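You operate a simulated robot arm through the tools that you are given. There is no shell and no other tool. Be economical: measure what you need, move in short steps, check, and stop when the job is done.

You run a simulated two-armed robot. Do the job below in one go: nothing can be reset, and whatever is moved stays where it is left.

Task
Take the lid off the jar and lay it down on the top of the steel shelf.

It is judged by the outcome, as a careful person would: the job done as asked, and still so three seconds after it is handed in. It fails if anything else is knocked over, pushed out of place, dropped, spilled or broken. A push-on lid holds only when it is set on centred and level and pressed home; a screw cap is set on level and turned clockwise until tight.

Robot
Two 7-joint arms with two-finger grippers on one trunk, on a base that drives. Base frame: it is fixed to the floor where the robot stands at the start and does not move with it; the origin is under the middle of the robot, x ahead of it, y to its left, z up; the surface under the hand at the start is at about z = 0.87. Units: m, degrees, N and s.
The left shoulder is at the start at [0.023, 0.208, 1.157], the right one opposite. With the tool pointing down near the work surface each hand reaches from about 0.2 to 0.76 m from the robot's upright axis, wherever it stands, measured 20 degrees to its own side. Payload 2.2 kg a hand.
Tool frame (each hand has its own): the origin (TCP) lies between the finger pads and is the grasp point; the fingertips stand 0.019 m ahead of it; z points along the fingers, y is the line along which they close. The gripper opens to 0.116 m. The gripper's body begins 0.07 m behind the TCP.
Orientation is that of the tool frame in the base frame, as a unit quaternion [x, y, z, w]. With the fingers straight down and closing along the base's y, the tool's x points along the base's -x, its y along +y and its z along -z.

Tools
- The arms move only by the tool send_rows. It takes "left_targets", "right_targets" or both (then of equal length, played together; a hand with none holds still); each is a list of rows, each a list of 7 numbers: the shift along the base's x, y, z in m, then the turn, a rotation vector about the base's x, y, z in degrees, then the finger opening in m, from 0 to 0.116. In form: [[x, y, z, ax, ay, az, fingers], ...]. A call has 1 to 8 rows; each row is the pose to reach, as a shift and turn from the pose commanded when the call began. Rows are played at 5 a second. More than 0.05 m and 8.6 degrees between two rows, or a gripper value outside its range, and nothing of the call is played. Where a pose cannot be reached the arm comes as near as it can. A force on the tool above 40 N (or 10 N above the force at the start of the call, whichever is more), or a blocked arm, ends the call early, and 0.2 s more pass. Each finger halts on what it meets, pressing with about 26 N; the grip force reading is that of the motor and also rises with nothing between the fingers. The clock runs only during rows and for 0.2 s after the last one: add rows that repeat a pose to give the fingers time. It gives the time, the measured TCP pose, the force on the tool (base axes), the opening and the grip force at its end, in the units of the frame above (readings bear some noise), with the torque about the TCP (base axes, N m) and any sound that the robot's microphone picked up.
- Cameras (640 x 400 px; columns grow to the right, rows downward): "scene" is now at [0.1318, 0.0125, 1.3382]; the picture's right is [0.23, -0.97, -0.01], its down [-0.43, -0.10, -0.90] and it looks along [0.87, 0.21, -0.44] (base axes); focal length 267 px, centre (320, 200). "left" rides on the left gripper at [0.069, 0.015, -0.097] in its tool frame; the picture's right is [-0.22, 0.98, 0.00], its down [-0.76, -0.17, -0.63] and it looks along [-0.62, -0.14, 0.78] (tool axes); focal length 251 px, centre (320, 200). "right" rides on the right gripper at [0.069, -0.015, -0.097] in its tool frame; the picture's right is [0.21, 0.98, 0.00], its down [-0.76, 0.17, -0.63] and it looks along [-0.62, 0.13, 0.77] (tool axes); focal length 251 px, centre (320, 200). There is no depth. A picture from a camera that has moved, and an enlarged one, comes with that camera's place and axes in the base frame and with its lens.
- camera(camera): a new picture of that camera. The clock stands still meanwhile.
- lift_body(by): slides the trunk up (or, below 0, down) by that many m; the arms and the scene camera ride with it, the base frame stays. It gives what a move gives, with no picture.
- base_move(legs): drives the robot by 1 to 6 legs, each [ahead, left, turn to the left] in m, m and degrees, along the robot's own axes; the way and the turn of a leg run together, so that a leg with both is an arc; at most 1.5 m and 180 degrees a leg. The arms and the cameras ride along, it lands a little off, and it stops where it bumps. It gives what a move gives.
- turn_head(pan, tilt): turns the head with the scene camera to pan (to the left, within 80 degrees either way) and tilt (down, from -29 to 69), counted from straight ahead of the robot. It gives what a move gives.
- inspect(camera, box): a new picture of the part [left, top, right, bottom] of that camera's present view, enlarged. The clock stands still meanwhile.
- hand_in(): hands the job in; it is judged then, once.

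Go step by step. Nothing tells you exact positions but the pictures and the camera data: compare them with the known pose of the tool, close in by small moves and look again before you grip or let go. The budget is 120 turns and 100 pictures, counting those below and the enlarged ones. Unless the task says otherwise, let go and move clear before handing in, and close with one line.

The tools are called after ">>>" as name(argument=value, ...) on one line, values as JSON. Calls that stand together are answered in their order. send_rows: Moves the arms, as the interface text tells. Its arguments: {"type":"object","properties":{"left_targets":{"type":"array","items":{"type":"array","items":{"type":"number"}}},"right_targets":{"type":"array","items":{"type":"array","items":{"type":"number"}}}},"required":[]} The other tools are called the same way: lift_body (by) slides the trunk up or down; base_move (legs) drives the base; turn_head (pan, tilt) turns the head that bears the scene camera; camera (camera) takes a picture; inspect (camera, box) takes an enlarged picture of a part of a camera's view; hand_in () hands the job in.

At the start:

```text
time_s: 0.0
left_tool_pos: [0.4248, 0.3351, 1.1698]
left_orientation: [0.0, 1.0, 0.002, 0.0]
left_contact_force: [0.0, -0.3, -0.3]
left_wrist_torque: [0.02, -0.05, -0.01]
left_finger_gap: 0.1158
left_finger_force: 0.1
right_tool_pos: [0.3959, -0.0599, 1.2252]
right_orientation: [0.0, 1.0, 0.004, -0.001]
right_contact_force: [-0.8, 0.3, -0.8]
right_wrist_torque: [0.01, 0.02, -0.01]
right_finger_gap: 0.1162
right_finger_force: 0.1
trunk travel left (down, up): [-0.3, 0.19]
robot x, y, heading: [-0.0035, -0.0023, 0.2]
head pan, tilt: [13.6, 26.3]
```

scene: 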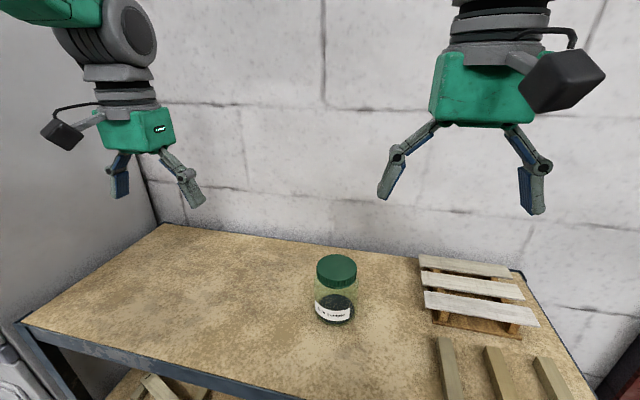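
right: 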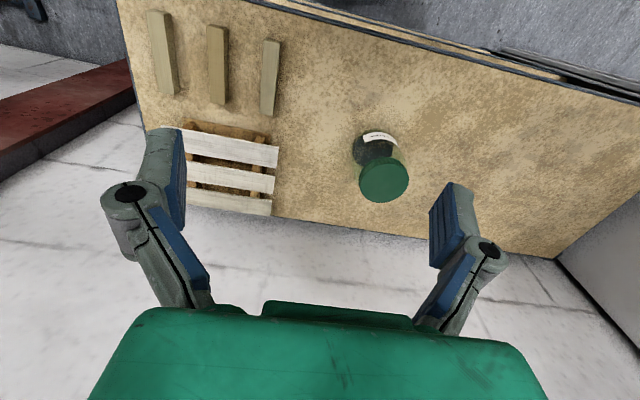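
left: 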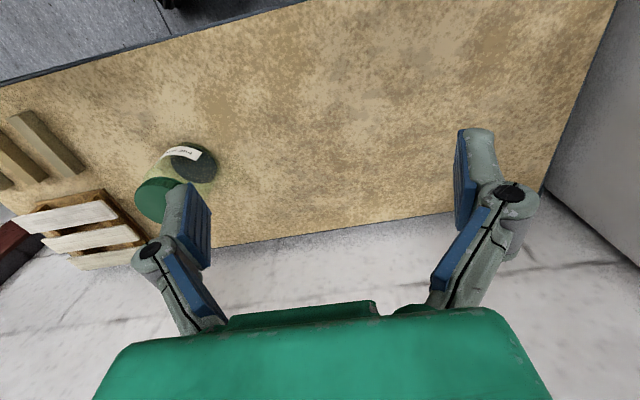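

The jar with the green lid stands on the bench at about (0.53, 0.08), with its lid top near z = 0.99. I can't see the steel shelf yet, so I'll look around for it.

>>> turn_head(pan=70, tilt=20)

>>> camera(camera="scene")

>>> turn_head(pan=-60, tilt=20)

>>> camera(camera="scene")

```text
time_s: 1.3
left_tool_pos: [0.4237, 0.3449, 1.1678]
left_orientation: [0.0, 1.0, -0.001, 0.001]
left_contact_force: [-0.3, 0.4, 0.2]
left_wrist_torque: [-0.02, 0.05, 0.0]
left_finger_gap: 0.1162
left_finger_force: 0.1
right_tool_pos: [0.395, -0.0484, 1.226]
right_orientation: [-0.001, 1.0, -0.001, 0.001]
right_contact_force: [-0.2, 0.8, 0.3]
right_wrist_torque: [-0.03, 0.04, -0.02]
right_finger_gap: 0.1159
right_finger_force: 0.0
trunk travel left (down, up): [-0.3, 0.19]
robot x, y, heading: [-0.0016, -0.0, -0.1]
head pan, tilt: [70.0, 20.0]
```

```text
96 pictures are left
camera scene: at [0.0748, 0.0893, 1.3482], right [0.94, -0.34, 0.0], down [-0.12, -0.32, -0.94], along [0.32, 0.88, -0.35], focal length 267 px, centre (320, 200)
```

scene: 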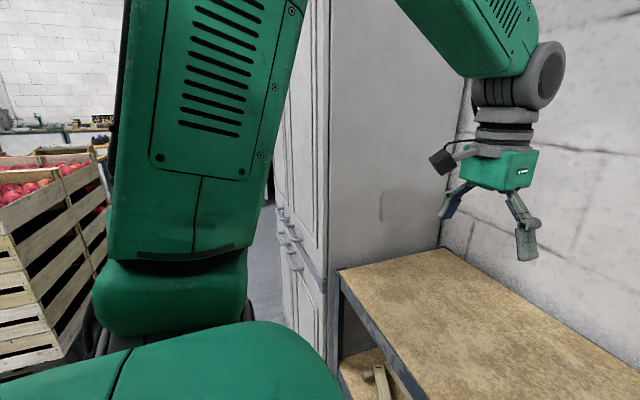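

```text
time_s: 3.4
left_tool_pos: [0.4235, 0.3425, 1.1688]
left_orientation: [0.0, 1.0, -0.001, 0.001]
left_contact_force: [0.1, -0.6, -0.4]
left_wrist_torque: [0.0, -0.01, -0.01]
left_finger_gap: 0.116
left_finger_force: 0.0
right_tool_pos: [0.3948, -0.0528, 1.2258]
right_orientation: [0.0, 1.0, 0.0, 0.0]
right_contact_force: [0.1, -0.1, -0.5]
right_wrist_torque: [-0.03, -0.01, 0.0]
right_finger_gap: 0.116
right_finger_force: 0.0
trunk travel left (down, up): [-0.3, 0.19]
robot x, y, heading: [0.0009, -0.0037, 0.2]
head pan, tilt: [-60.0, 20.0]
```

```text
95 pictures are left
camera scene: at [0.0893, -0.0819, 1.3485], right [-0.87, -0.5, 0.0], down [-0.17, 0.3, -0.94], along [0.47, -0.81, -0.34], focal length 267 px, centre (320, 200)
```

scene: 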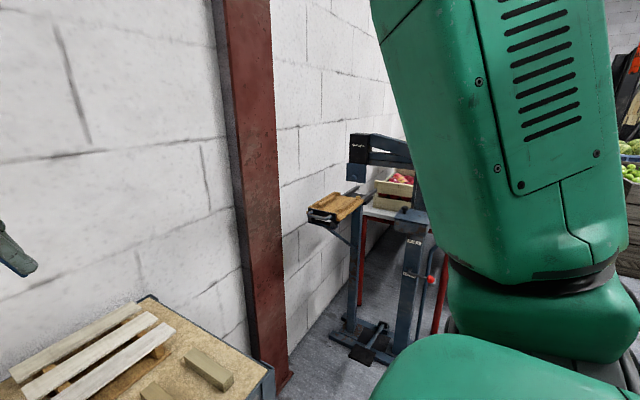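

No shelf in either view yet. I'll look further round to both sides before driving.

>>> turn_head(pan=-80, tilt=10)

>>> camera(camera="scene")

>>> turn_head(pan=80, tilt=40)

>>> camera(camera="scene")

>>> turn_head(pan=0, tilt=60)

>>> camera(camera="scene")

```text
time_s: 4.2
left_tool_pos: [0.4241, 0.3422, 1.1689]
left_orientation: [0.0, 1.0, 0.0, 0.001]
left_contact_force: [0.0, 0.8, -0.1]
left_wrist_torque: [0.04, 0.03, -0.02]
left_finger_gap: 0.116
left_finger_force: 0.0
right_tool_pos: [0.3955, -0.0522, 1.2248]
right_orientation: [0.0, 1.0, 0.0, 0.0]
right_contact_force: [0.0, -0.5, -0.4]
right_wrist_torque: [0.03, -0.01, -0.02]
right_finger_gap: 0.1161
right_finger_force: 0.1
trunk travel left (down, up): [-0.3, 0.19]
robot x, y, heading: [0.0013, -0.0002, -0.2]
head pan, tilt: [-80.0, 10.0]
```

```text
94 pictures are left
camera scene: at [0.059, -0.0926, 1.3648], right [-0.98, -0.17, 0.0], down [-0.03, 0.17, -0.98], along [0.17, -0.97, -0.17], focal length 267 px, centre (320, 200)
```

scene: 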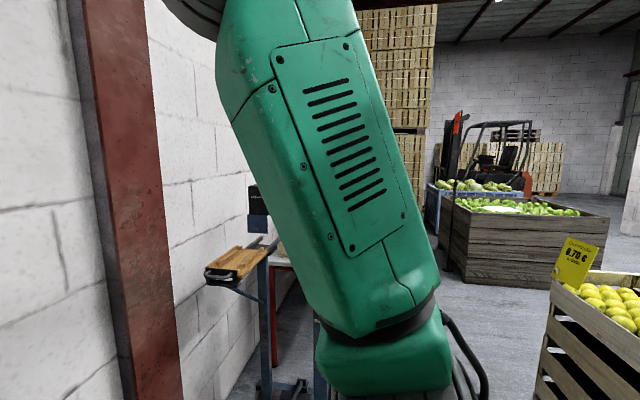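

```text
time_s: 6.7
left_tool_pos: [0.4233, 0.3426, 1.1694]
left_orientation: [0.0, 1.0, 0.0, 0.001]
left_contact_force: [-0.3, -0.1, -0.3]
left_wrist_torque: [0.0, -0.01, 0.02]
left_finger_gap: 0.1163
left_finger_force: 0.1
right_tool_pos: [0.3956, -0.053, 1.2252]
right_orientation: [0.0, 1.0, 0.0, 0.0]
right_contact_force: [-0.2, -0.1, -0.6]
right_wrist_torque: [0.04, -0.02, 0.0]
right_finger_gap: 0.1158
right_finger_force: 0.1
trunk travel left (down, up): [-0.3, 0.19]
robot x, y, heading: [0.0012, 0.0011, 0.2]
head pan, tilt: [80.0, 40.0]
```

```text
93 pictures are left
camera scene: at [0.0574, 0.0828, 1.317], right [0.98, -0.17, 0.0], down [-0.11, -0.63, -0.77], along [0.13, 0.75, -0.64], focal length 267 px, centre (320, 200)
```

scene: 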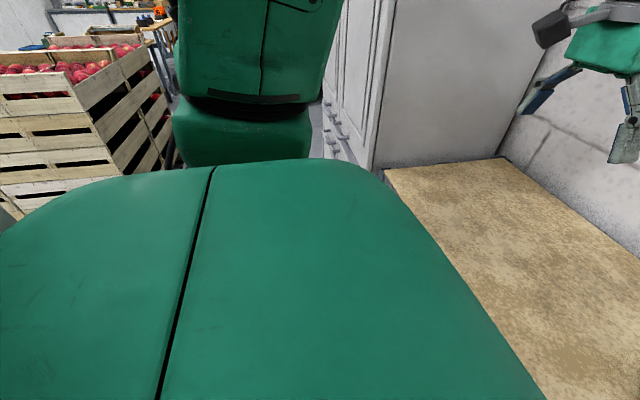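

```text
time_s: 8.2
left_tool_pos: [0.4234, 0.3424, 1.1679]
left_orientation: [0.001, 1.0, -0.001, 0.001]
left_contact_force: [0.7, -0.4, 0.7]
left_wrist_torque: [0.0, 0.0, 0.01]
left_finger_gap: 0.1161
left_finger_force: 0.0
right_tool_pos: [0.3956, -0.053, 1.2268]
right_orientation: [0.001, 1.0, 0.0, 0.001]
right_contact_force: [-0.8, 0.4, -0.6]
right_wrist_torque: [-0.04, -0.04, 0.01]
right_finger_gap: 0.1163
right_finger_force: 0.0
trunk travel left (down, up): [-0.3, 0.19]
robot x, y, heading: [-0.0006, -0.0043, -0.4]
head pan, tilt: [0.0, 60.0]
```

```text
92 pictures are left
camera scene: at [0.1093, -0.001, 1.2902], right [0.0, -1.0, 0.0], down [-0.87, 0.0, -0.5], along [0.5, 0.0, -0.87], focal length 267 px, centre (320, 200)
```

scene: 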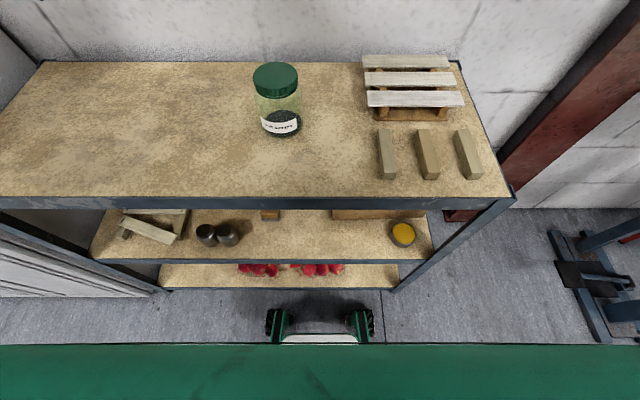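

This is the steel shelf itself: a steel frame with three boards, with the jar standing on its top board. I'll look closely at the jar and lid to see whether it's a screw cap.

>>> inspect(camera="scene", box=[220, 50, 340, 145])

>>> turn_head(pan=8, tilt=35)

>>> inspect(camera="scene", box=[260, 160, 380, 260])

```text
4.21 times, centred on (280, 98) of scene
camera zoom: at [0.1093, -0.001, 1.2902], right [0.0, -1.0, 0.0], down [-0.87, 0.0, -0.5], along [0.5, 0.0, -0.87], focal length 1125 px, centre (488, 632)
```

zoom: 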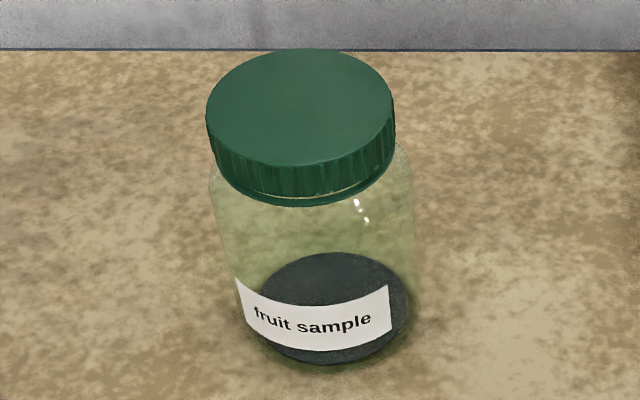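

```text
time_s: 9.1
left_tool_pos: [0.4232, 0.3428, 1.1687]
left_orientation: [-0.001, 1.0, 0.0, 0.001]
left_contact_force: [-0.2, 0.1, 0.5]
left_wrist_torque: [0.0, -0.03, 0.02]
left_finger_gap: 0.1162
left_finger_force: 0.0
right_tool_pos: [0.3952, -0.0521, 1.2265]
right_orientation: [0.0, 1.0, 0.0, 0.0]
right_contact_force: [0.3, -0.2, 0.4]
right_wrist_torque: [-0.02, -0.03, -0.02]
right_finger_gap: 0.1159
right_finger_force: 0.1
trunk travel left (down, up): [-0.3, 0.19]
robot x, y, heading: [0.0025, -0.0006, -0.2]
head pan, tilt: [8.0, 35.0]
```

```text
4.00 times, centred on (320, 210) of scene
camera zoom: at [0.1299, 0.0112, 1.3243], right [0.14, -0.99, 0.0], down [-0.57, -0.08, -0.82], along [0.81, 0.11, -0.58], focal length 1069 px, centre (320, 160)
```

zoom: 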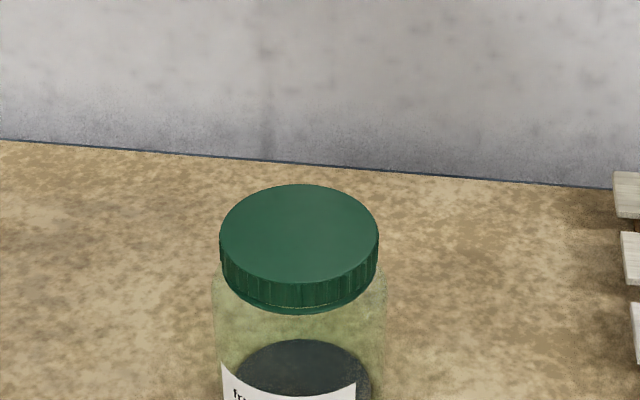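

The lid is ribbed, so I take it to be a screw cap: lid centre about (0.537, 0.078), top z ≈ 0.99, Ø ≈ 0.078. The left hand will hold the jar body from the side and the right hand will unscrew the cap from above. First I'll turn the left hand to horizontal, camera side up, while still well above the shelf.

>>> send_rows(left_targets=[[0, -0.005, 0, -4.94, 4.94, 4.94, 0.116], [0, -0.01, 0, -9.88, 9.88, 9.88, 0.116], [0, -0.015, 0, -14.82, 14.82, 14.82, 0.116], [0, -0.02, 0, -19.76, 19.76, 19.76, 0.116], [0, -0.025, 0, -24.7, 24.7, 24.7, 0.116], [0, -0.03, 0, -29.64, 29.64, 29.64, 0.116], [0, -0.035, 0, -34.58, 34.58, 34.58, 0.116], [0, -0.035, 0, -34.58, 34.58, 34.58, 0.116]], right_targets=[[0, -0.02, 0, 0, 0, 0, 0.116], [0, -0.04, 0, 0, 0, 0, 0.116], [0, -0.06, 0, 0, 0, 0, 0.116], [0, -0.08, 0, 0, 0, 0, 0.116], [0, -0.1, 0, 0, 0, 0, 0.116], [0, -0.12, 0, 0, 0, 0, 0.116], [0, -0.14, 0, 0, 0, 0, 0.116], [0, -0.14, 0, 0, 0, 0, 0.116]])

```text
time_s: 10.9
left_tool_pos: [0.4234, 0.3072, 1.1677]
left_orientation: [-0.288, 0.866, -0.288, -0.289]
left_contact_force: [-0.2, 0.0, -0.8]
left_wrist_torque: [0.03, -0.02, -0.01]
left_finger_gap: 0.116
left_finger_force: 0.1
right_tool_pos: [0.3955, -0.1935, 1.2268]
right_orientation: [0.001, 1.0, -0.001, 0.0]
right_contact_force: [0.4, 0.0, 0.0]
right_wrist_torque: [0.0, 0.0, 0.0]
right_finger_gap: 0.1159
right_finger_force: 0.0
trunk travel left (down, up): [-0.3, 0.19]
robot x, y, heading: [0.0015, -0.0025, 0.1]
head pan, tilt: [8.0, 35.0]
```

The left hand turned as commanded. I'll make the second half of the turn.

>>> send_rows(left_targets=[[0, 0, 0, -4.94, 4.94, 4.94, 0.116], [0, 0, 0, -9.88, 9.88, 9.88, 0.116], [0, 0, 0, -14.82, 14.82, 14.82, 0.116], [0, 0, 0, -19.76, 19.76, 19.76, 0.116], [0, 0, 0, -24.7, 24.7, 24.7, 0.116], [0, 0, 0, -29.64, 29.64, 29.64, 0.116], [0, 0, 0, -34.58, 34.58, 34.58, 0.116], [0, 0, 0, -34.58, 34.58, 34.58, 0.116]])

>>> turn_head(pan=25, tilt=30)

>>> camera(camera="scene")

```text
time_s: 12.7
left_tool_pos: [0.4225, 0.3068, 1.1689]
left_orientation: [-0.5, 0.502, -0.499, -0.499]
left_contact_force: [-0.4, -0.2, -0.2]
left_wrist_torque: [-0.04, 0.0, 0.0]
left_finger_gap: 0.1159
left_finger_force: 0.1
right_tool_pos: [0.3966, -0.1927, 1.2263]
right_orientation: [0.001, 1.0, 0.0, 0.0]
right_contact_force: [-0.2, -0.3, 0.2]
right_wrist_torque: [0.0, -0.02, -0.02]
right_finger_gap: 0.116
right_finger_force: 0.0
trunk travel left (down, up): [-0.3, 0.19]
robot x, y, heading: [0.0028, -0.003, 0.1]
head pan, tilt: [8.0, 35.0]
```

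```text
time_s: 13.5
left_tool_pos: [0.4239, 0.3079, 1.1681]
left_orientation: [-0.5, 0.502, -0.499, -0.499]
left_contact_force: [-0.6, -0.1, 0.8]
left_wrist_torque: [0.03, 0.01, -0.02]
left_finger_gap: 0.1161
left_finger_force: 0.2
right_tool_pos: [0.3963, -0.1933, 1.2263]
right_orientation: [-0.001, 1.0, 0.0, 0.001]
right_contact_force: [0.5, 0.6, -0.3]
right_wrist_torque: [0.02, 0.01, 0.02]
right_finger_gap: 0.1162
right_finger_force: 0.1
trunk travel left (down, up): [-0.3, 0.19]
robot x, y, heading: [0.0005, -0.0015, -0.0]
head pan, tilt: [25.0, 30.0]
```

```text
89 pictures are left
camera scene: at [0.1247, 0.0379, 1.3321], right [0.42, -0.91, 0.0], down [-0.46, -0.21, -0.86], along [0.78, 0.36, -0.5], focal length 267 px, centre (320, 200)
```

scene: 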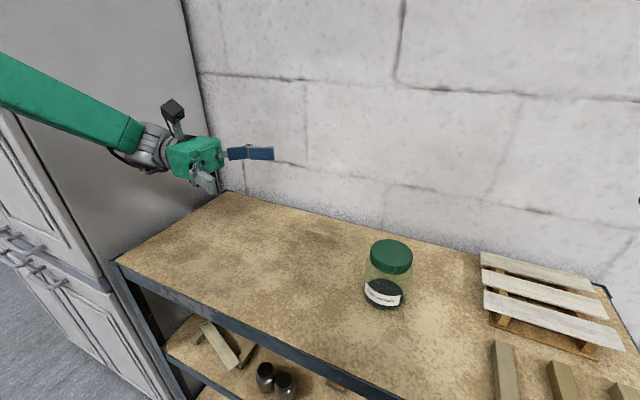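

The left hand now points toward −y with its camera on top. I'll swing it to a pre-grasp pose beside the jar, 12° nose-down and yawed 25°.

>>> send_rows(left_targets=[[0.007, -0.013, -0.03, 1.7, 0.4, 3.6, 0.116], [0.014, -0.026, -0.06, 3.4, 0.75, 7.1, 0.116], [0.021, -0.04, -0.09, 5.1, 1.1, 10.7, 0.116], [0.028, -0.053, -0.12, 6.8, 1.5, 14.2, 0.116], [0.035, -0.066, -0.15, 8.4, 1.9, 17.8, 0.116], [0.042, -0.08, -0.18, 10.1, 2.2, 21.3, 0.116], [0.05, -0.093, -0.215, 11.8, 2.6, 24.9, 0.116], [0.05, -0.093, -0.215, 11.8, 2.6, 24.9, 0.116]])

>>> camera(camera="scene")

>>> camera(camera="left")

```text
time_s: 15.3
left_tool_pos: [0.4711, 0.2133, 0.9533]
left_orientation: [0.656, -0.419, 0.53, 0.337]
left_contact_force: [0.1, 0.8, -0.8]
left_wrist_torque: [0.02, 0.0, -0.01]
left_finger_gap: 0.1159
left_finger_force: 0.0
right_tool_pos: [0.3956, -0.1933, 1.2269]
right_orientation: [0.0, 1.0, 0.0, 0.001]
right_contact_force: [-0.2, 0.4, 0.5]
right_wrist_torque: [-0.02, -0.03, 0.0]
right_finger_gap: 0.1162
right_finger_force: 0.0
trunk travel left (down, up): [-0.3, 0.19]
robot x, y, heading: [-0.0012, 0.001, 0.2]
head pan, tilt: [25.0, 30.0]
```

```text
88 pictures are left
camera scene: at [0.1245, 0.038, 1.3322], right [0.42, -0.91, 0.0], down [-0.46, -0.21, -0.86], along [0.78, 0.36, -0.5], focal length 267 px, centre (320, 200)
```

scene: 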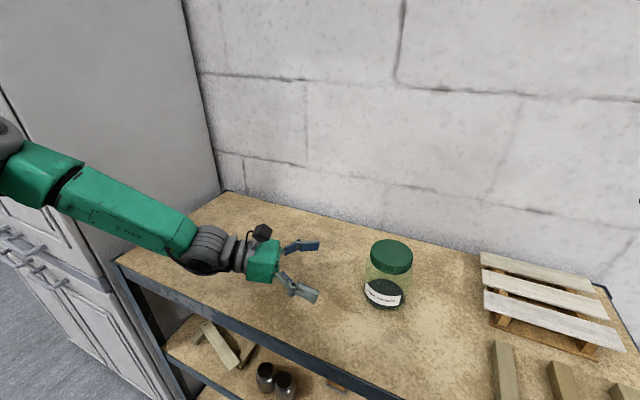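

```text
87 pictures are left
camera left: at [0.4242, 0.2793, 1.0414], right [-0.91, -0.37, -0.21], down [-0.18, 0.78, -0.6], along [0.39, -0.51, -0.77], focal length 251 px, centre (320, 200)
```

left: 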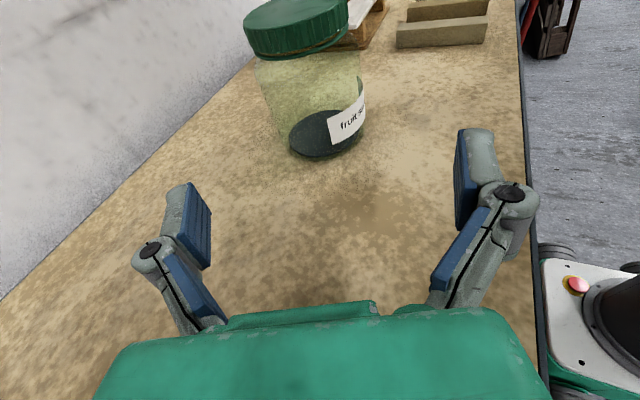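

From the left camera the jar base centre works out to (0.535, 0.078), which agrees with the earlier estimate. I'll lower to grip height, advance part way, then check.

>>> send_rows(left_targets=[[0, 0, -0.015, 0, 0, 0, 0.116], [0, 0, -0.029, 0, 0, 0, 0.116], [0.0125, -0.026, -0.03, 0, 0, 0, 0.116], [0.025, -0.052, -0.031, 0, 0, 0, 0.116], [0.036, -0.075, -0.031, 0, 0, 0, 0.116], [0.036, -0.075, -0.031, 0, 0, 0, 0.116]])

>>> camera(camera="left")

>>> inspect(camera="scene", box=[220, 190, 460, 340])

```text
time_s: 16.7
left_tool_pos: [0.5082, 0.1381, 0.9222]
left_orientation: [0.656, -0.42, 0.529, 0.338]
left_contact_force: [0.1, 0.4, 0.2]
left_wrist_torque: [0.0, 0.01, -0.01]
left_finger_gap: 0.116
left_finger_force: 0.0
right_tool_pos: [0.3949, -0.194, 1.2273]
right_orientation: [0.0, 1.0, 0.0, 0.001]
right_contact_force: [-0.6, -0.9, 0.2]
right_wrist_torque: [0.01, 0.02, 0.02]
right_finger_gap: 0.1159
right_finger_force: 0.1
trunk travel left (down, up): [-0.3, 0.19]
robot x, y, heading: [-0.0022, -0.0036, 0.0]
head pan, tilt: [25.0, 30.0]
```

```text
86 pictures are left
camera left: at [0.462, 0.2045, 1.0104], right [-0.91, -0.37, -0.21], down [-0.17, 0.78, -0.61], along [0.39, -0.51, -0.77], focal length 251 px, centre (320, 200)
```

left: 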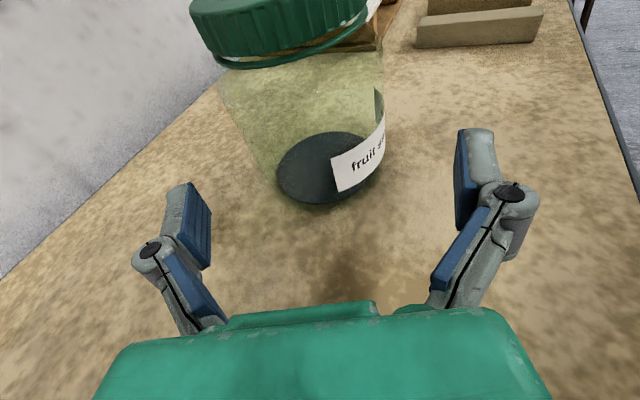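

```text
2.67 times, centred on (340, 265) of scene
camera zoom: at [0.1251, 0.0371, 1.3322], right [0.42, -0.91, 0.0], down [-0.46, -0.21, -0.86], along [0.78, 0.37, -0.5], focal length 712 px, centre (267, 27)
```

zoom: 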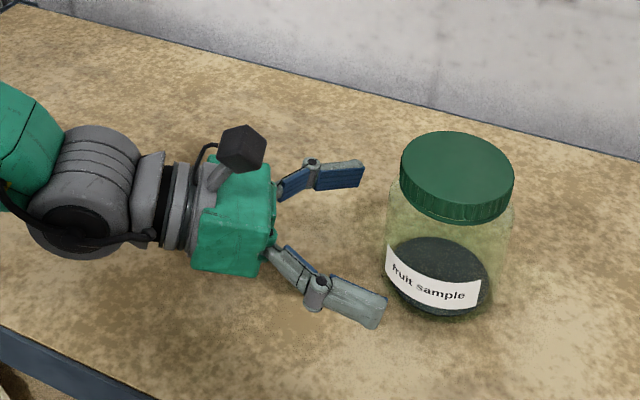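

Lateral alignment looks good to within a few mm. I'll slide in around the jar body and look before closing.

>>> send_rows(left_targets=[[0.008, -0.016, 0, 0, 0, 0, 0.116], [0.016, -0.032, 0, 0, 0, 0, 0.116], [0.023, -0.045, 0, 0, 0, 0, 0.116], [0.029, -0.056, 0, 0, 0, 0, 0.116], [0.029, -0.056, 0, 0, 0, 0, 0.116]])

>>> camera(camera="left")

>>> inspect(camera="scene", box=[220, 190, 460, 340])

```text
time_s: 17.9
left_tool_pos: [0.5379, 0.0825, 0.9226]
left_orientation: [0.655, -0.42, 0.529, 0.339]
left_contact_force: [0.3, -0.4, 0.7]
left_wrist_torque: [0.01, 0.0, -0.01]
left_finger_gap: 0.1162
left_finger_force: 0.1
right_tool_pos: [0.396, -0.1937, 1.2264]
right_orientation: [0.001, 1.0, -0.001, 0.001]
right_contact_force: [0.3, 0.4, 0.1]
right_wrist_torque: [0.01, -0.02, 0.01]
right_finger_gap: 0.116
right_finger_force: 0.0
trunk travel left (down, up): [-0.3, 0.19]
robot x, y, heading: [-0.0015, -0.0007, -0.0]
head pan, tilt: [25.0, 30.0]
```

```text
84 pictures are left
camera left: at [0.4914, 0.1482, 1.0109], right [-0.91, -0.37, -0.21], down [-0.17, 0.78, -0.61], along [0.39, -0.51, -0.77], focal length 251 px, centre (320, 200)
```

left: 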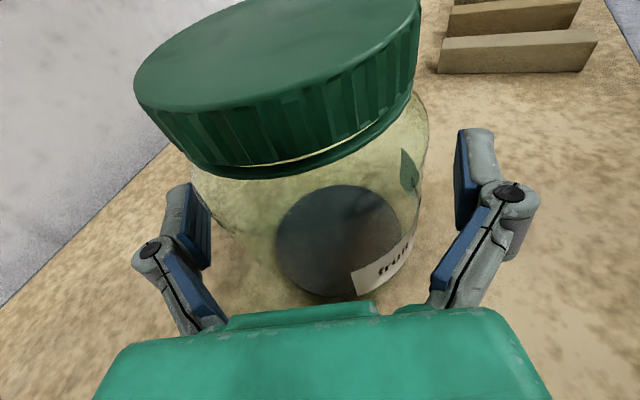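

```text
2.67 times, centred on (340, 265) of scene
camera zoom: at [0.1253, 0.0366, 1.3322], right [0.42, -0.91, 0.0], down [-0.46, -0.21, -0.86], along [0.78, 0.37, -0.5], focal length 712 px, centre (267, 27)
```

zoom: 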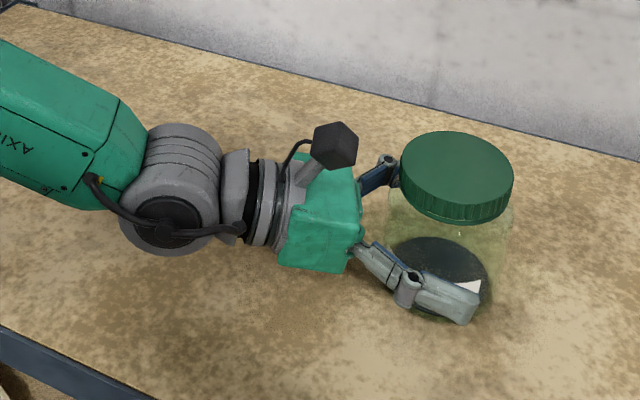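

The jar axis is right at the left TCP. I'll close the left hand on the body.

>>> send_rows(left_targets=[[0, 0, 0, 0, 0, 0, 0.105], [0, 0, 0, 0, 0, 0, 0.095], [0, 0, 0, 0, 0, 0, 0.085], [0, 0, 0, 0, 0, 0, 0.075], [0, 0, 0, 0, 0, 0, 0.07]])

>>> camera(camera="left")

>>> inspect(camera="scene", box=[220, 190, 460, 340])

```text
time_s: 19.1
left_tool_pos: [0.5378, 0.0826, 0.9226]
left_orientation: [0.656, -0.42, 0.529, 0.338]
left_contact_force: [0.1, 0.7, 1.3]
left_wrist_torque: [-0.05, 0.08, -0.03]
left_finger_gap: 0.0896
left_finger_force: 25.8
right_tool_pos: [0.397, -0.1937, 1.2262]
right_orientation: [0.0, 1.0, 0.0, 0.001]
right_contact_force: [0.8, 0.1, 0.1]
right_wrist_torque: [0.02, 0.0, 0.0]
right_finger_gap: 0.1157
right_finger_force: 0.1
trunk travel left (down, up): [-0.3, 0.19]
robot x, y, heading: [0.0036, -0.0012, -0.2]
head pan, tilt: [25.0, 30.0]
```

```text
82 pictures are left
camera left: at [0.4914, 0.1485, 1.0107], right [-0.91, -0.37, -0.21], down [-0.17, 0.78, -0.61], along [0.39, -0.51, -0.77], focal length 251 px, centre (320, 200)
```

left: 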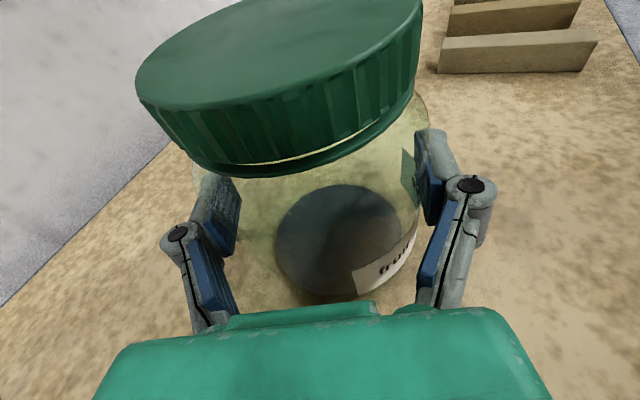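

```text
2.67 times, centred on (340, 265) of scene
camera zoom: at [0.1254, 0.0367, 1.3321], right [0.42, -0.91, 0.0], down [-0.46, -0.21, -0.86], along [0.78, 0.37, -0.5], focal length 712 px, centre (267, 27)
```

zoom: 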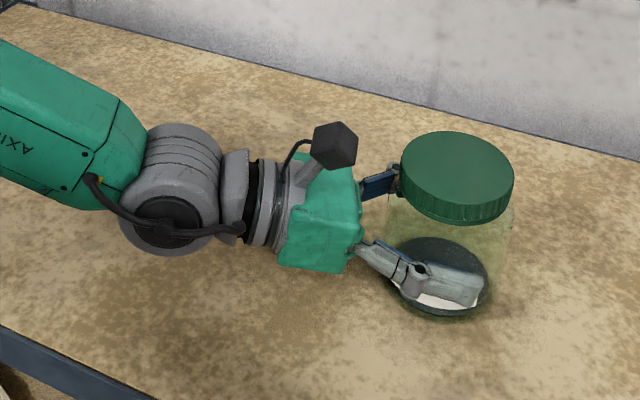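

The jar is held firmly (gap 0.0896). I'll bring the right hand above the lid, turning it about 68° on the way so its fingers stay clear of the left hand's camera.

>>> send_rows(right_targets=[[0.018, 0.0345, 0, 0, 0, 8.5, 0.116], [0.0355, 0.069, 0, 0, 0, 17, 0.116], [0.053, 0.1035, 0, 0, 0, 25.5, 0.116], [0.071, 0.138, 0, 0, 0, 34, 0.116], [0.089, 0.1725, 0, 0, 0, 42.5, 0.116], [0.1065, 0.207, 0, 0, 0, 51, 0.116], [0.124, 0.2415, 0, 0, 0, 59.5, 0.116], [0.142, 0.276, 0, 0, 0, 68, 0.116]])

>>> camera(camera="right")

>>> camera(camera="scene")

```text
time_s: 21.1
left_tool_pos: [0.5344, 0.0807, 0.9268]
left_orientation: [0.653, -0.423, 0.531, 0.338]
left_contact_force: [-0.9, -1.1, -2.0]
left_wrist_torque: [0.01, -0.03, 0.01]
left_finger_gap: 0.0899
left_finger_force: 26.0
right_tool_pos: [0.547, 0.0578, 1.2459]
right_orientation: [-0.544, 0.839, 0.018, 0.013]
right_contact_force: [-0.4, 0.0, -0.2]
right_wrist_torque: [0.01, -0.05, -0.01]
right_finger_gap: 0.1158
right_finger_force: 0.0
trunk travel left (down, up): [-0.3, 0.19]
robot x, y, heading: [0.0037, -0.0033, 0.1]
head pan, tilt: [25.0, 30.0]
stopped in row 8 (right hand): the arm was blocked; the commanded pose is now the measured one
```

```text
80 pictures are left
camera right: at [0.5337, -0.0164, 1.3385], right [-0.98, 0.2, 0.01], down [0.16, 0.73, 0.66], along [0.13, 0.65, -0.75], focal length 251 px, centre (320, 200)
```

right: 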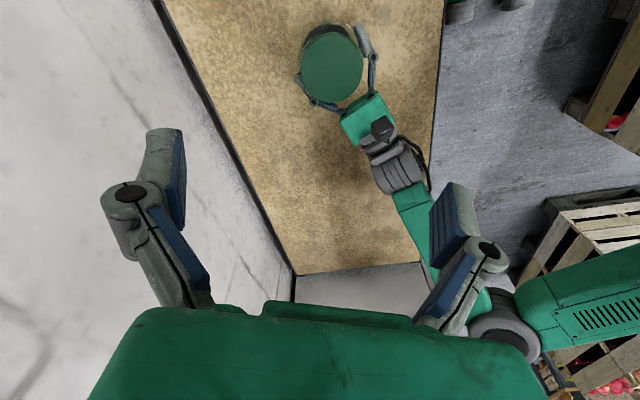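

```text
79 pictures are left
camera scene: at [0.1255, 0.0383, 1.3321], right [0.42, -0.91, 0.0], down [-0.46, -0.21, -0.86], along [0.78, 0.36, -0.5], focal length 267 px, centre (320, 200)
```

scene: 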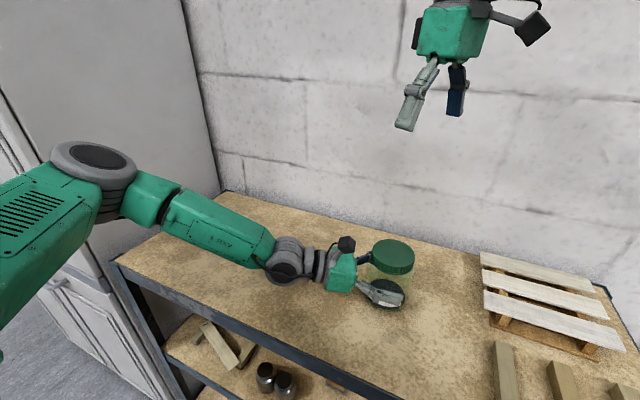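

The right arm was blocked near the end and the left hand shifted by about 5 mm. I'll look at the arms and the jar to find out why.

>>> turn_head(pan=0, tilt=25)

>>> camera(camera="scene")

>>> camera(camera="left")

```text
time_s: 22.0
left_tool_pos: [0.5351, 0.0805, 0.9248]
left_orientation: [0.653, -0.421, 0.531, 0.338]
left_contact_force: [-0.5, 0.1, -2.2]
left_wrist_torque: [0.01, 0.0, -0.04]
left_finger_gap: 0.0897
left_finger_force: 26.0
right_tool_pos: [0.5499, 0.0595, 1.2433]
right_orientation: [-0.543, 0.839, 0.017, 0.012]
right_contact_force: [1.2, -0.4, 0.9]
right_wrist_torque: [0.02, 0.04, -0.03]
right_finger_gap: 0.116
right_finger_force: 0.1
trunk travel left (down, up): [-0.3, 0.19]
robot x, y, heading: [0.0006, -0.0025, 0.1]
head pan, tilt: [0.0, 25.0]
```

```text
78 pictures are left
camera scene: at [0.1371, 0.0008, 1.3399], right [0.0, -1.0, 0.0], down [-0.43, 0.0, -0.9], along [0.9, 0.0, -0.43], focal length 267 px, centre (320, 200)
```

scene: 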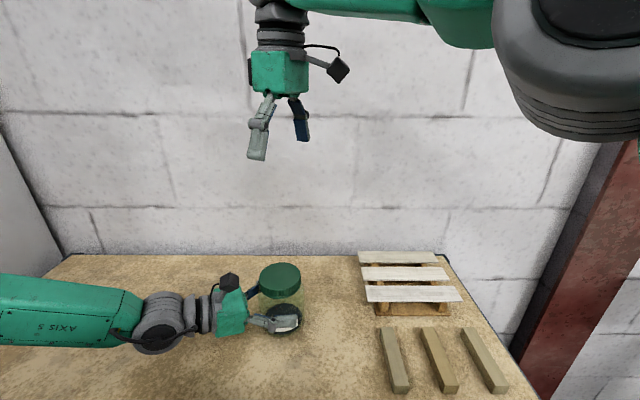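

```text
77 pictures are left
camera left: at [0.4892, 0.1465, 1.0135], right [-0.91, -0.37, -0.22], down [-0.17, 0.78, -0.61], along [0.39, -0.51, -0.77], focal length 251 px, centre (320, 200)
```

left: 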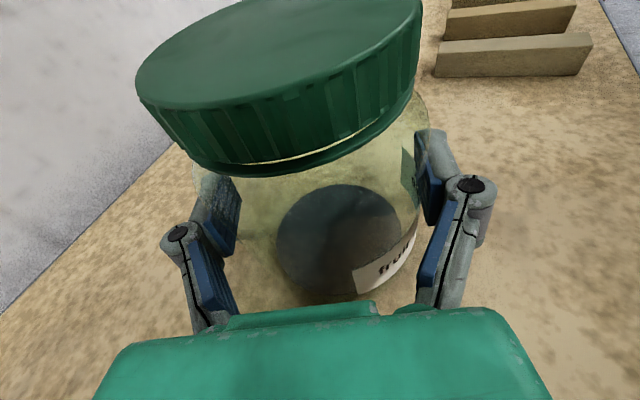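

Nothing is touching; the right arm is simply near its reach limit that high up. I'll lower it, straighten its small tilt, and recheck.

>>> send_rows(right_targets=[[0, 0, -0.03, 0, 0, 0, 0.116], [0, 0, -0.06, -0.6, 0, 0, 0.116], [-0.004, 0.007, -0.09, -1.2, 0, 0, 0.116], [-0.009, 0.014, -0.12, -1.8, 0, 0, 0.116], [-0.014, 0.0215, -0.14, -2.4, 0, 0, 0.116], [-0.014, 0.0215, -0.14, -2.4, 0, 0, 0.116]])

>>> camera(camera="right")

>>> camera(camera="scene")

```text
time_s: 23.4
left_tool_pos: [0.536, 0.0804, 0.9252]
left_orientation: [0.654, -0.421, 0.531, 0.337]
left_contact_force: [0.4, 0.4, -2.0]
left_wrist_torque: [0.0, 0.0, -0.04]
left_finger_gap: 0.0899
left_finger_force: 26.5
right_tool_pos: [0.546, 0.0665, 1.1134]
right_orientation: [-0.53, 0.848, 0.013, 0.009]
right_contact_force: [-0.2, 0.3, 0.7]
right_wrist_torque: [-0.01, -0.02, -0.02]
right_finger_gap: 0.116
right_finger_force: 0.0
trunk travel left (down, up): [-0.3, 0.19]
robot x, y, heading: [-0.0002, -0.0028, 0.0]
head pan, tilt: [0.0, 25.0]
```

```text
76 pictures are left
camera right: at [0.5298, -0.0079, 1.2078], right [-0.97, 0.24, 0.01], down [0.18, 0.73, 0.66], along [0.15, 0.64, -0.75], focal length 251 px, centre (320, 200)
```

right: 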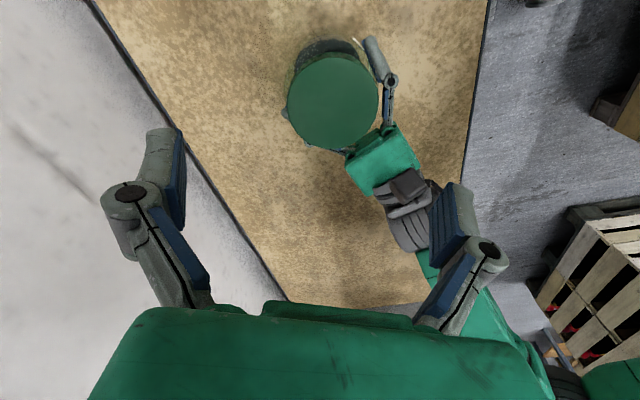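

```text
75 pictures are left
camera scene: at [0.1367, 0.0007, 1.3399], right [0.0, -1.0, 0.0], down [-0.43, 0.0, -0.9], along [0.9, 0.0, -0.43], focal length 267 px, centre (320, 200)
```

scene: 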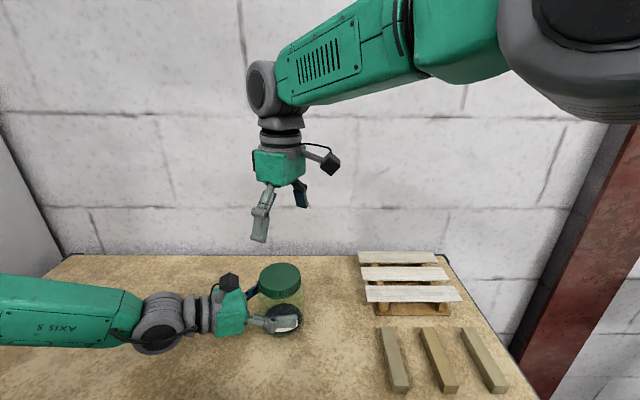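

The right hand seems limited in this turning direction. I'll turn it the other way, to about −20°, and see how well it tracks over the jar.

>>> send_rows(right_targets=[[0, 0, 0, 0, 0, -8.5, 0.116], [0, 0, 0, 0, 0, -17, 0.116], [0, 0, 0, 0, 0, -25.5, 0.116], [0, 0, 0, 0, 0, -34, 0.116], [0, 0, 0, 0, 0, -42.5, 0.116], [0, 0, 0, 0, 0, -51, 0.116], [0, 0, 0, 0, 0, -59.5, 0.116], [0, 0, 0, 0, 0, -68, 0.116]])

>>> send_rows(right_targets=[[0, 0, 0, 0, 0, -8.5, 0.116], [0, 0, 0, 0, 0, -17, 0.116], [0, 0, 0, 0, 0, -25.5, 0.116], [0, 0, 0, 0, 0, -34, 0.116], [0, 0, 0, 0, 0, -42.5, 0.116], [0, 0, 0, 0, 0, -51, 0.116], [0, 0, 0, 0, 0, -59.5, 0.116], [0, 0, 0, 0, 0, -68, 0.116]])

```text
time_s: 25.4
left_tool_pos: [0.533, 0.0789, 0.9272]
left_orientation: [0.654, -0.423, 0.531, 0.335]
left_contact_force: [-0.3, 0.5, -0.2]
left_wrist_torque: [0.04, -0.01, 0.01]
left_finger_gap: 0.0897
left_finger_force: 25.9
right_tool_pos: [0.5498, 0.0535, 1.1187]
right_orientation: [0.048, 0.999, 0.025, -0.003]
right_contact_force: [0.5, 0.8, 0.8]
right_wrist_torque: [0.03, 0.02, -0.01]
right_finger_gap: 0.116
right_finger_force: 0.0
trunk travel left (down, up): [-0.3, 0.19]
robot x, y, heading: [0.0006, -0.0053, -0.1]
head pan, tilt: [0.0, 25.0]
stopped in row 8 (right hand): the arm was blocked; the commanded pose is now the measured one
```

```text
time_s: 27.4
left_tool_pos: [0.5301, 0.0794, 0.9293]
left_orientation: [0.652, -0.423, 0.532, 0.335]
left_contact_force: [-0.3, -0.7, -0.8]
left_wrist_torque: [0.01, 0.01, 0.02]
left_finger_gap: 0.0898
left_finger_force: 25.8
right_tool_pos: [0.5645, 0.0222, 1.1368]
right_orientation: [0.621, 0.782, 0.044, -0.01]
right_contact_force: [0.1, 0.5, 0.1]
right_wrist_torque: [-0.01, -0.02, -0.03]
right_finger_gap: 0.116
right_finger_force: 0.1
trunk travel left (down, up): [-0.3, 0.19]
robot x, y, heading: [-0.0005, -0.0005, 0.4]
head pan, tilt: [0.0, 25.0]
stopped in row 8 (right hand): the arm was blocked; the commanded pose is now the measured one
```

Both hands drift apart as the right one turns, which suggests the arms are pressing on something. I'll look.

>>> camera(camera="scene")

>>> camera(camera="right")

>>> camera(camera="left")

```text
74 pictures are left
camera scene: at [0.1364, 0.0002, 1.34], right [0.0, -1.0, 0.0], down [-0.43, 0.0, -0.9], along [0.9, 0.0, -0.43], focal length 267 px, centre (320, 200)
```

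scene: 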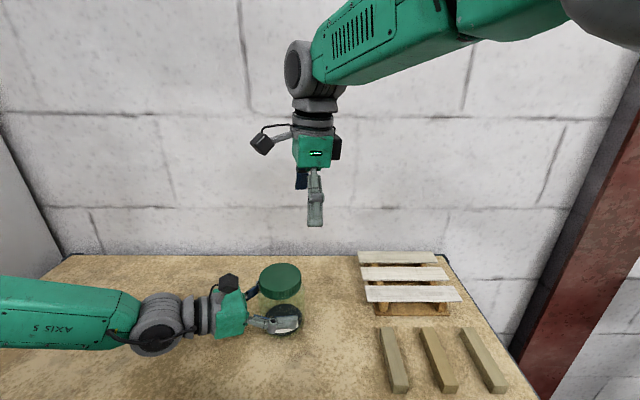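

```text
73 pictures are left
camera right: at [0.5299, 0.0774, 1.2378], right [0.9, 0.43, 0.07], down [0.31, -0.75, 0.59], along [0.3, -0.51, -0.81], focal length 251 px, centre (320, 200)
```

right: 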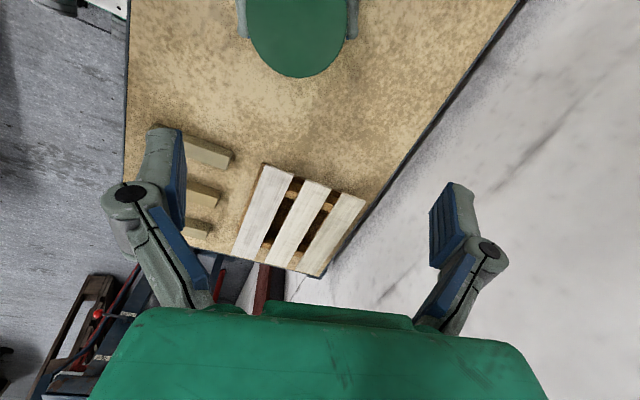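

```text
72 pictures are left
camera left: at [0.4827, 0.1446, 1.0176], right [-0.9, -0.36, -0.22], down [-0.17, 0.78, -0.6], along [0.39, -0.51, -0.76], focal length 251 px, centre (320, 200)
```

left: 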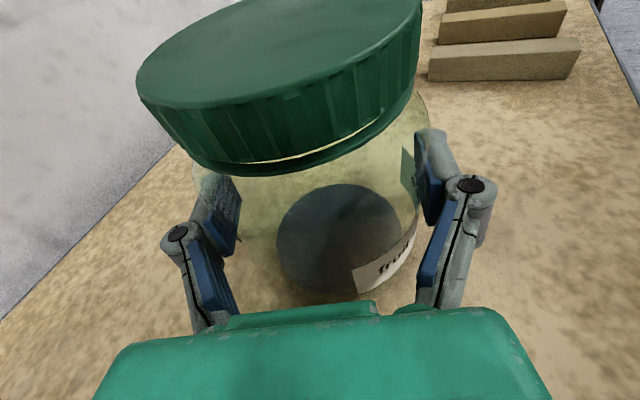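

The right arm is at a joint limit from reaching across the midline, and the jar has been lifted about 7 mm. I'll set the jar back down where it stood, release it, and turn the base about 20° left so both arms work comfortably.

>>> send_rows(left_targets=[[0.004, 0.001, -0.001, 0, 0, 0, 0.07], [0.007, 0.002, -0.003, 0, 0, 0, 0.07], [0.007, 0.002, -0.005, 0, 0, 0, 0.07], [0.007, 0.002, -0.0065, 0, 0, 0, 0.07], [0.007, 0.002, -0.0065, 0, 0, 0, 0.07]])

>>> camera(camera="left")

```text
time_s: 28.6
left_tool_pos: [0.5377, 0.0808, 0.9229]
left_orientation: [0.652, -0.424, 0.532, 0.335]
left_contact_force: [-0.3, -0.8, -1.1]
left_wrist_torque: [0.03, 0.0, 0.01]
left_finger_gap: 0.0896
left_finger_force: 26.0
right_tool_pos: [0.5643, 0.0245, 1.1377]
right_orientation: [0.621, 0.782, 0.046, -0.009]
right_contact_force: [0.8, -0.3, 0.0]
right_wrist_torque: [-0.03, 0.01, 0.02]
right_finger_gap: 0.1159
right_finger_force: 0.0
trunk travel left (down, up): [-0.3, 0.19]
robot x, y, heading: [-0.0013, -0.0037, -0.1]
head pan, tilt: [0.0, 25.0]
```

```text
71 pictures are left
camera left: at [0.4902, 0.1465, 1.011], right [-0.9, -0.36, -0.22], down [-0.16, 0.78, -0.61], along [0.39, -0.51, -0.76], focal length 251 px, centre (320, 200)
```

left: 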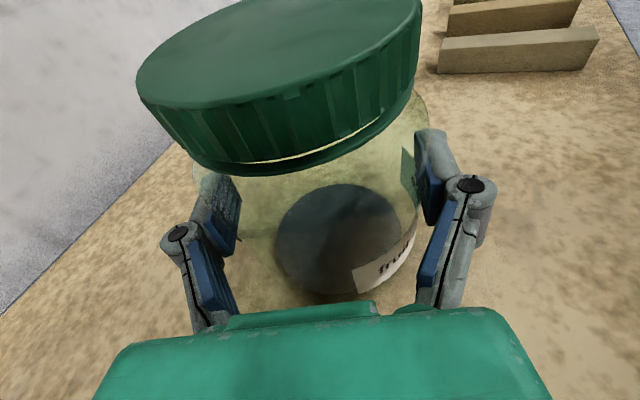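

The jar is nearly down. I'll lower it a hair more to feel contact.

>>> send_rows(left_targets=[[0, 0, -0.0007, 0, 0, 0, 0.07], [0, 0, -0.0014, 0, 0, 0, 0.07], [0, 0, -0.0014, 0, 0, 0, 0.07]])

```text
time_s: 29.4
left_tool_pos: [0.5373, 0.0808, 0.923]
left_orientation: [0.651, -0.424, 0.533, 0.336]
left_contact_force: [-0.5, 1.8, 6.8]
left_wrist_torque: [0.04, 0.27, -0.03]
left_finger_gap: 0.0895
left_finger_force: 26.5
right_tool_pos: [0.5635, 0.0234, 1.1385]
right_orientation: [0.619, 0.784, 0.044, -0.009]
right_contact_force: [-1.1, 0.2, -0.4]
right_wrist_torque: [-0.03, -0.04, 0.04]
right_finger_gap: 0.116
right_finger_force: 0.1
trunk travel left (down, up): [-0.3, 0.19]
robot x, y, heading: [-0.0005, -0.0021, -0.2]
head pan, tilt: [0.0, 25.0]
```

The jar is seated on the board. I'll open, back the left hand straight out and raise it, while unwinding the right hand to its own side.

>>> send_rows(left_targets=[[0, 0, 0, 0, 0, 0, 0.095], [0, 0, 0, 0, 0, 0, 0.116], [0, 0, 0, 0, 0, 0, 0.116], [-0.0125, 0.026, 0, 0, 0, 0, 0.116], [-0.025, 0.052, 0, 0, 0, 0, 0.116], [-0.0415, 0.088, 0, 0, 0, 0, 0.116], [-0.059, 0.125, 0.01, 0, 0, 0, 0.116], [-0.065, 0.135, 0.05, 0, 0, 0, 0.116]], right_targets=[[-0.01, -0.02, 0, 0, 0, 8.5, 0.116], [-0.02, -0.04, 0, 0, 0, 17, 0.116], [-0.03, -0.06, 0, 0, 0, 25.5, 0.116], [-0.04, -0.08, 0, 0, 0, 34, 0.116], [-0.06, -0.1, 0, 0, 0, 42.5, 0.116], [-0.08, -0.12, 0, 0, 0, 51, 0.116], [-0.1, -0.14, 0, 0, 0, 59.5, 0.116], [-0.12, -0.16, 0, 0, 0, 68, 0.116]])

>>> camera(camera="scene")

```text
time_s: 31.2
left_tool_pos: [0.4702, 0.2134, 0.9725]
left_orientation: [0.651, -0.424, 0.532, 0.335]
left_contact_force: [-0.2, -0.8, 0.2]
left_wrist_torque: [0.02, -0.03, 0.05]
left_finger_gap: 0.116
left_finger_force: 0.0
right_tool_pos: [0.4416, -0.1371, 1.1383]
right_orientation: [0.074, 0.996, 0.032, -0.031]
right_contact_force: [0.7, -0.2, 0.9]
right_wrist_torque: [-0.03, -0.03, 0.01]
right_finger_gap: 0.116
right_finger_force: 0.0
trunk travel left (down, up): [-0.3, 0.19]
robot x, y, heading: [-0.0014, -0.0026, -0.1]
head pan, tilt: [0.0, 25.0]
```

```text
70 pictures are left
camera scene: at [0.1327, -0.0013, 1.3404], right [0.0, -1.0, 0.0], down [-0.42, 0.0, -0.91], along [0.91, 0.0, -0.42], focal length 267 px, centre (320, 200)
```

scene: 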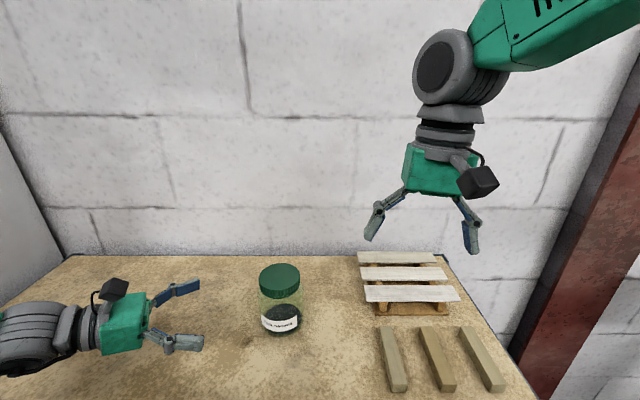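

All clear and the jar is upright in place. I'll raise the left hand, then back off 5 cm and turn 20° left.

>>> send_rows(left_targets=[[0, 0, 0.04, 0, 0, 0, 0.116], [0, 0, 0.08, 0, 0, 0, 0.116], [0, 0, 0.12, 0, 0, 0, 0.116], [0, 0, 0.14, 0, 0, 0, 0.116]])

>>> base_move(legs=[[-0.05, 0, 0], [0, 0, 20]])

>>> camera(camera="scene")

```text
time_s: 32.2
left_tool_pos: [0.471, 0.2148, 1.1119]
left_orientation: [0.652, -0.424, 0.532, 0.335]
left_contact_force: [0.7, -0.3, -0.6]
left_wrist_torque: [-0.01, 0.01, 0.04]
left_finger_gap: 0.116
left_finger_force: 0.1
right_tool_pos: [0.4443, -0.1356, 1.1373]
right_orientation: [0.075, 0.996, 0.032, -0.032]
right_contact_force: [-0.4, 0.9, -0.2]
right_wrist_torque: [0.01, 0.02, 0.03]
right_finger_gap: 0.1161
right_finger_force: 0.0
trunk travel left (down, up): [-0.3, 0.19]
robot x, y, heading: [-0.002, -0.0035, -0.1]
head pan, tilt: [0.0, 25.0]
```

```text
time_s: 34.2
left_tool_pos: [0.3188, 0.3645, 1.1107]
left_orientation: [0.716, -0.303, 0.582, 0.237]
left_contact_force: [-0.2, 0.1, 0.6]
left_wrist_torque: [-0.02, -0.01, 0.02]
left_finger_gap: 0.1162
left_finger_force: 0.0
right_tool_pos: [0.4133, 0.0259, 1.1374]
right_orientation: [-0.099, 0.994, 0.025, -0.037]
right_contact_force: [-0.9, 0.2, 0.0]
right_wrist_torque: [-0.01, 0.0, 0.01]
right_finger_gap: 0.1159
right_finger_force: 0.1
trunk travel left (down, up): [-0.3, 0.19]
robot x, y, heading: [-0.0469, -0.0014, 20.1]
head pan, tilt: [0.0, 25.0]
```

```text
69 pictures are left
camera scene: at [0.0774, 0.045, 1.3401], right [0.34, -0.94, 0.0], down [-0.4, -0.15, -0.9], along [0.85, 0.31, -0.43], focal length 267 px, centre (320, 200)
```

scene: 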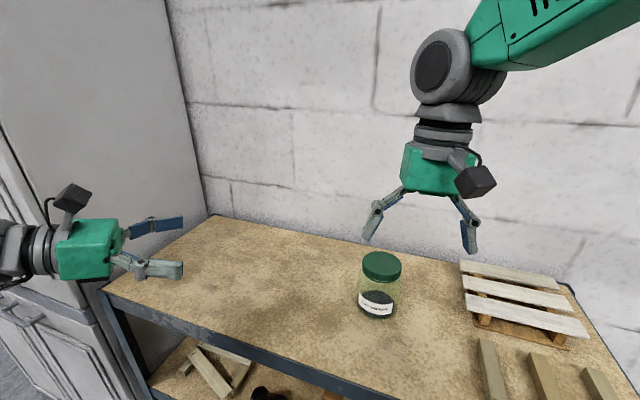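

The base turned cleanly with no contact. I'll bring the right hand over the jar again, straightening it and turning it toward −25°, to test its reach.

>>> send_rows(right_targets=[[0.02, 0.01, 0, -0.4, -0.7, -5, 0.116], [0.04, 0.02, 0, -0.8, -1.5, -10, 0.116], [0.06, 0.03, 0, -1.2, -2.2, -15, 0.116], [0.08, 0.037, 0, -1.6, -3, -20, 0.116], [0.1, 0.044, -0.01, -2, -3.7, -25, 0.116], [0.115, 0.05, -0.02, -2.4, -4.5, -30, 0.116], [0.125, 0.055, -0.03, -2.4, -4.5, -36, 0.116], [0.125, 0.055, -0.03, -2.4, -4.5, -36, 0.116]])

>>> send_rows(right_targets=[[0, 0, 0, 0, 0, -8.5, 0.116], [0, 0, 0, 0, 0, -17, 0.116], [0, 0, 0, 0, 0, -25.5, 0.116], [0, 0, 0, 0, 0, -34, 0.116], [0, 0, 0, 0, 0, -42.5, 0.116], [0, 0, 0, 0, 0, -51, 0.116], [0, 0, 0, 0, 0, -59.5, 0.116], [0, 0, 0, 0, 0, -59.5, 0.116]])

```text
time_s: 36.0
left_tool_pos: [0.3165, 0.3638, 1.1133]
left_orientation: [0.714, -0.304, 0.584, 0.237]
left_contact_force: [-1.3, -0.9, -0.5]
left_wrist_torque: [-0.01, -0.02, -0.01]
left_finger_gap: 0.116
left_finger_force: 0.1
right_tool_pos: [0.5367, 0.08, 1.1085]
right_orientation: [0.213, 0.977, 0.011, 0.01]
right_contact_force: [0.3, -0.5, -0.1]
right_wrist_torque: [-0.02, -0.03, 0.01]
right_finger_gap: 0.1162
right_finger_force: 0.1
trunk travel left (down, up): [-0.3, 0.19]
robot x, y, heading: [-0.0497, -0.0035, 19.9]
head pan, tilt: [0.0, 25.0]
```

```text
time_s: 38.0
left_tool_pos: [0.3143, 0.3606, 1.1152]
left_orientation: [0.714, -0.306, 0.583, 0.236]
left_contact_force: [-0.3, -0.5, -0.7]
left_wrist_torque: [0.01, -0.04, 0.01]
left_finger_gap: 0.1159
left_finger_force: 0.1
right_tool_pos: [0.548, 0.0586, 1.1315]
right_orientation: [0.685, 0.728, 0.028, -0.007]
right_contact_force: [0.0, 0.0, -0.8]
right_wrist_torque: [0.03, 0.0, 0.06]
right_finger_gap: 0.1161
right_finger_force: 0.0
trunk travel left (down, up): [-0.3, 0.19]
robot x, y, heading: [-0.0523, -0.0, 19.9]
head pan, tilt: [0.0, 25.0]
stopped in row 8 (right hand): the arm was blocked; the commanded pose is now the measured one
```

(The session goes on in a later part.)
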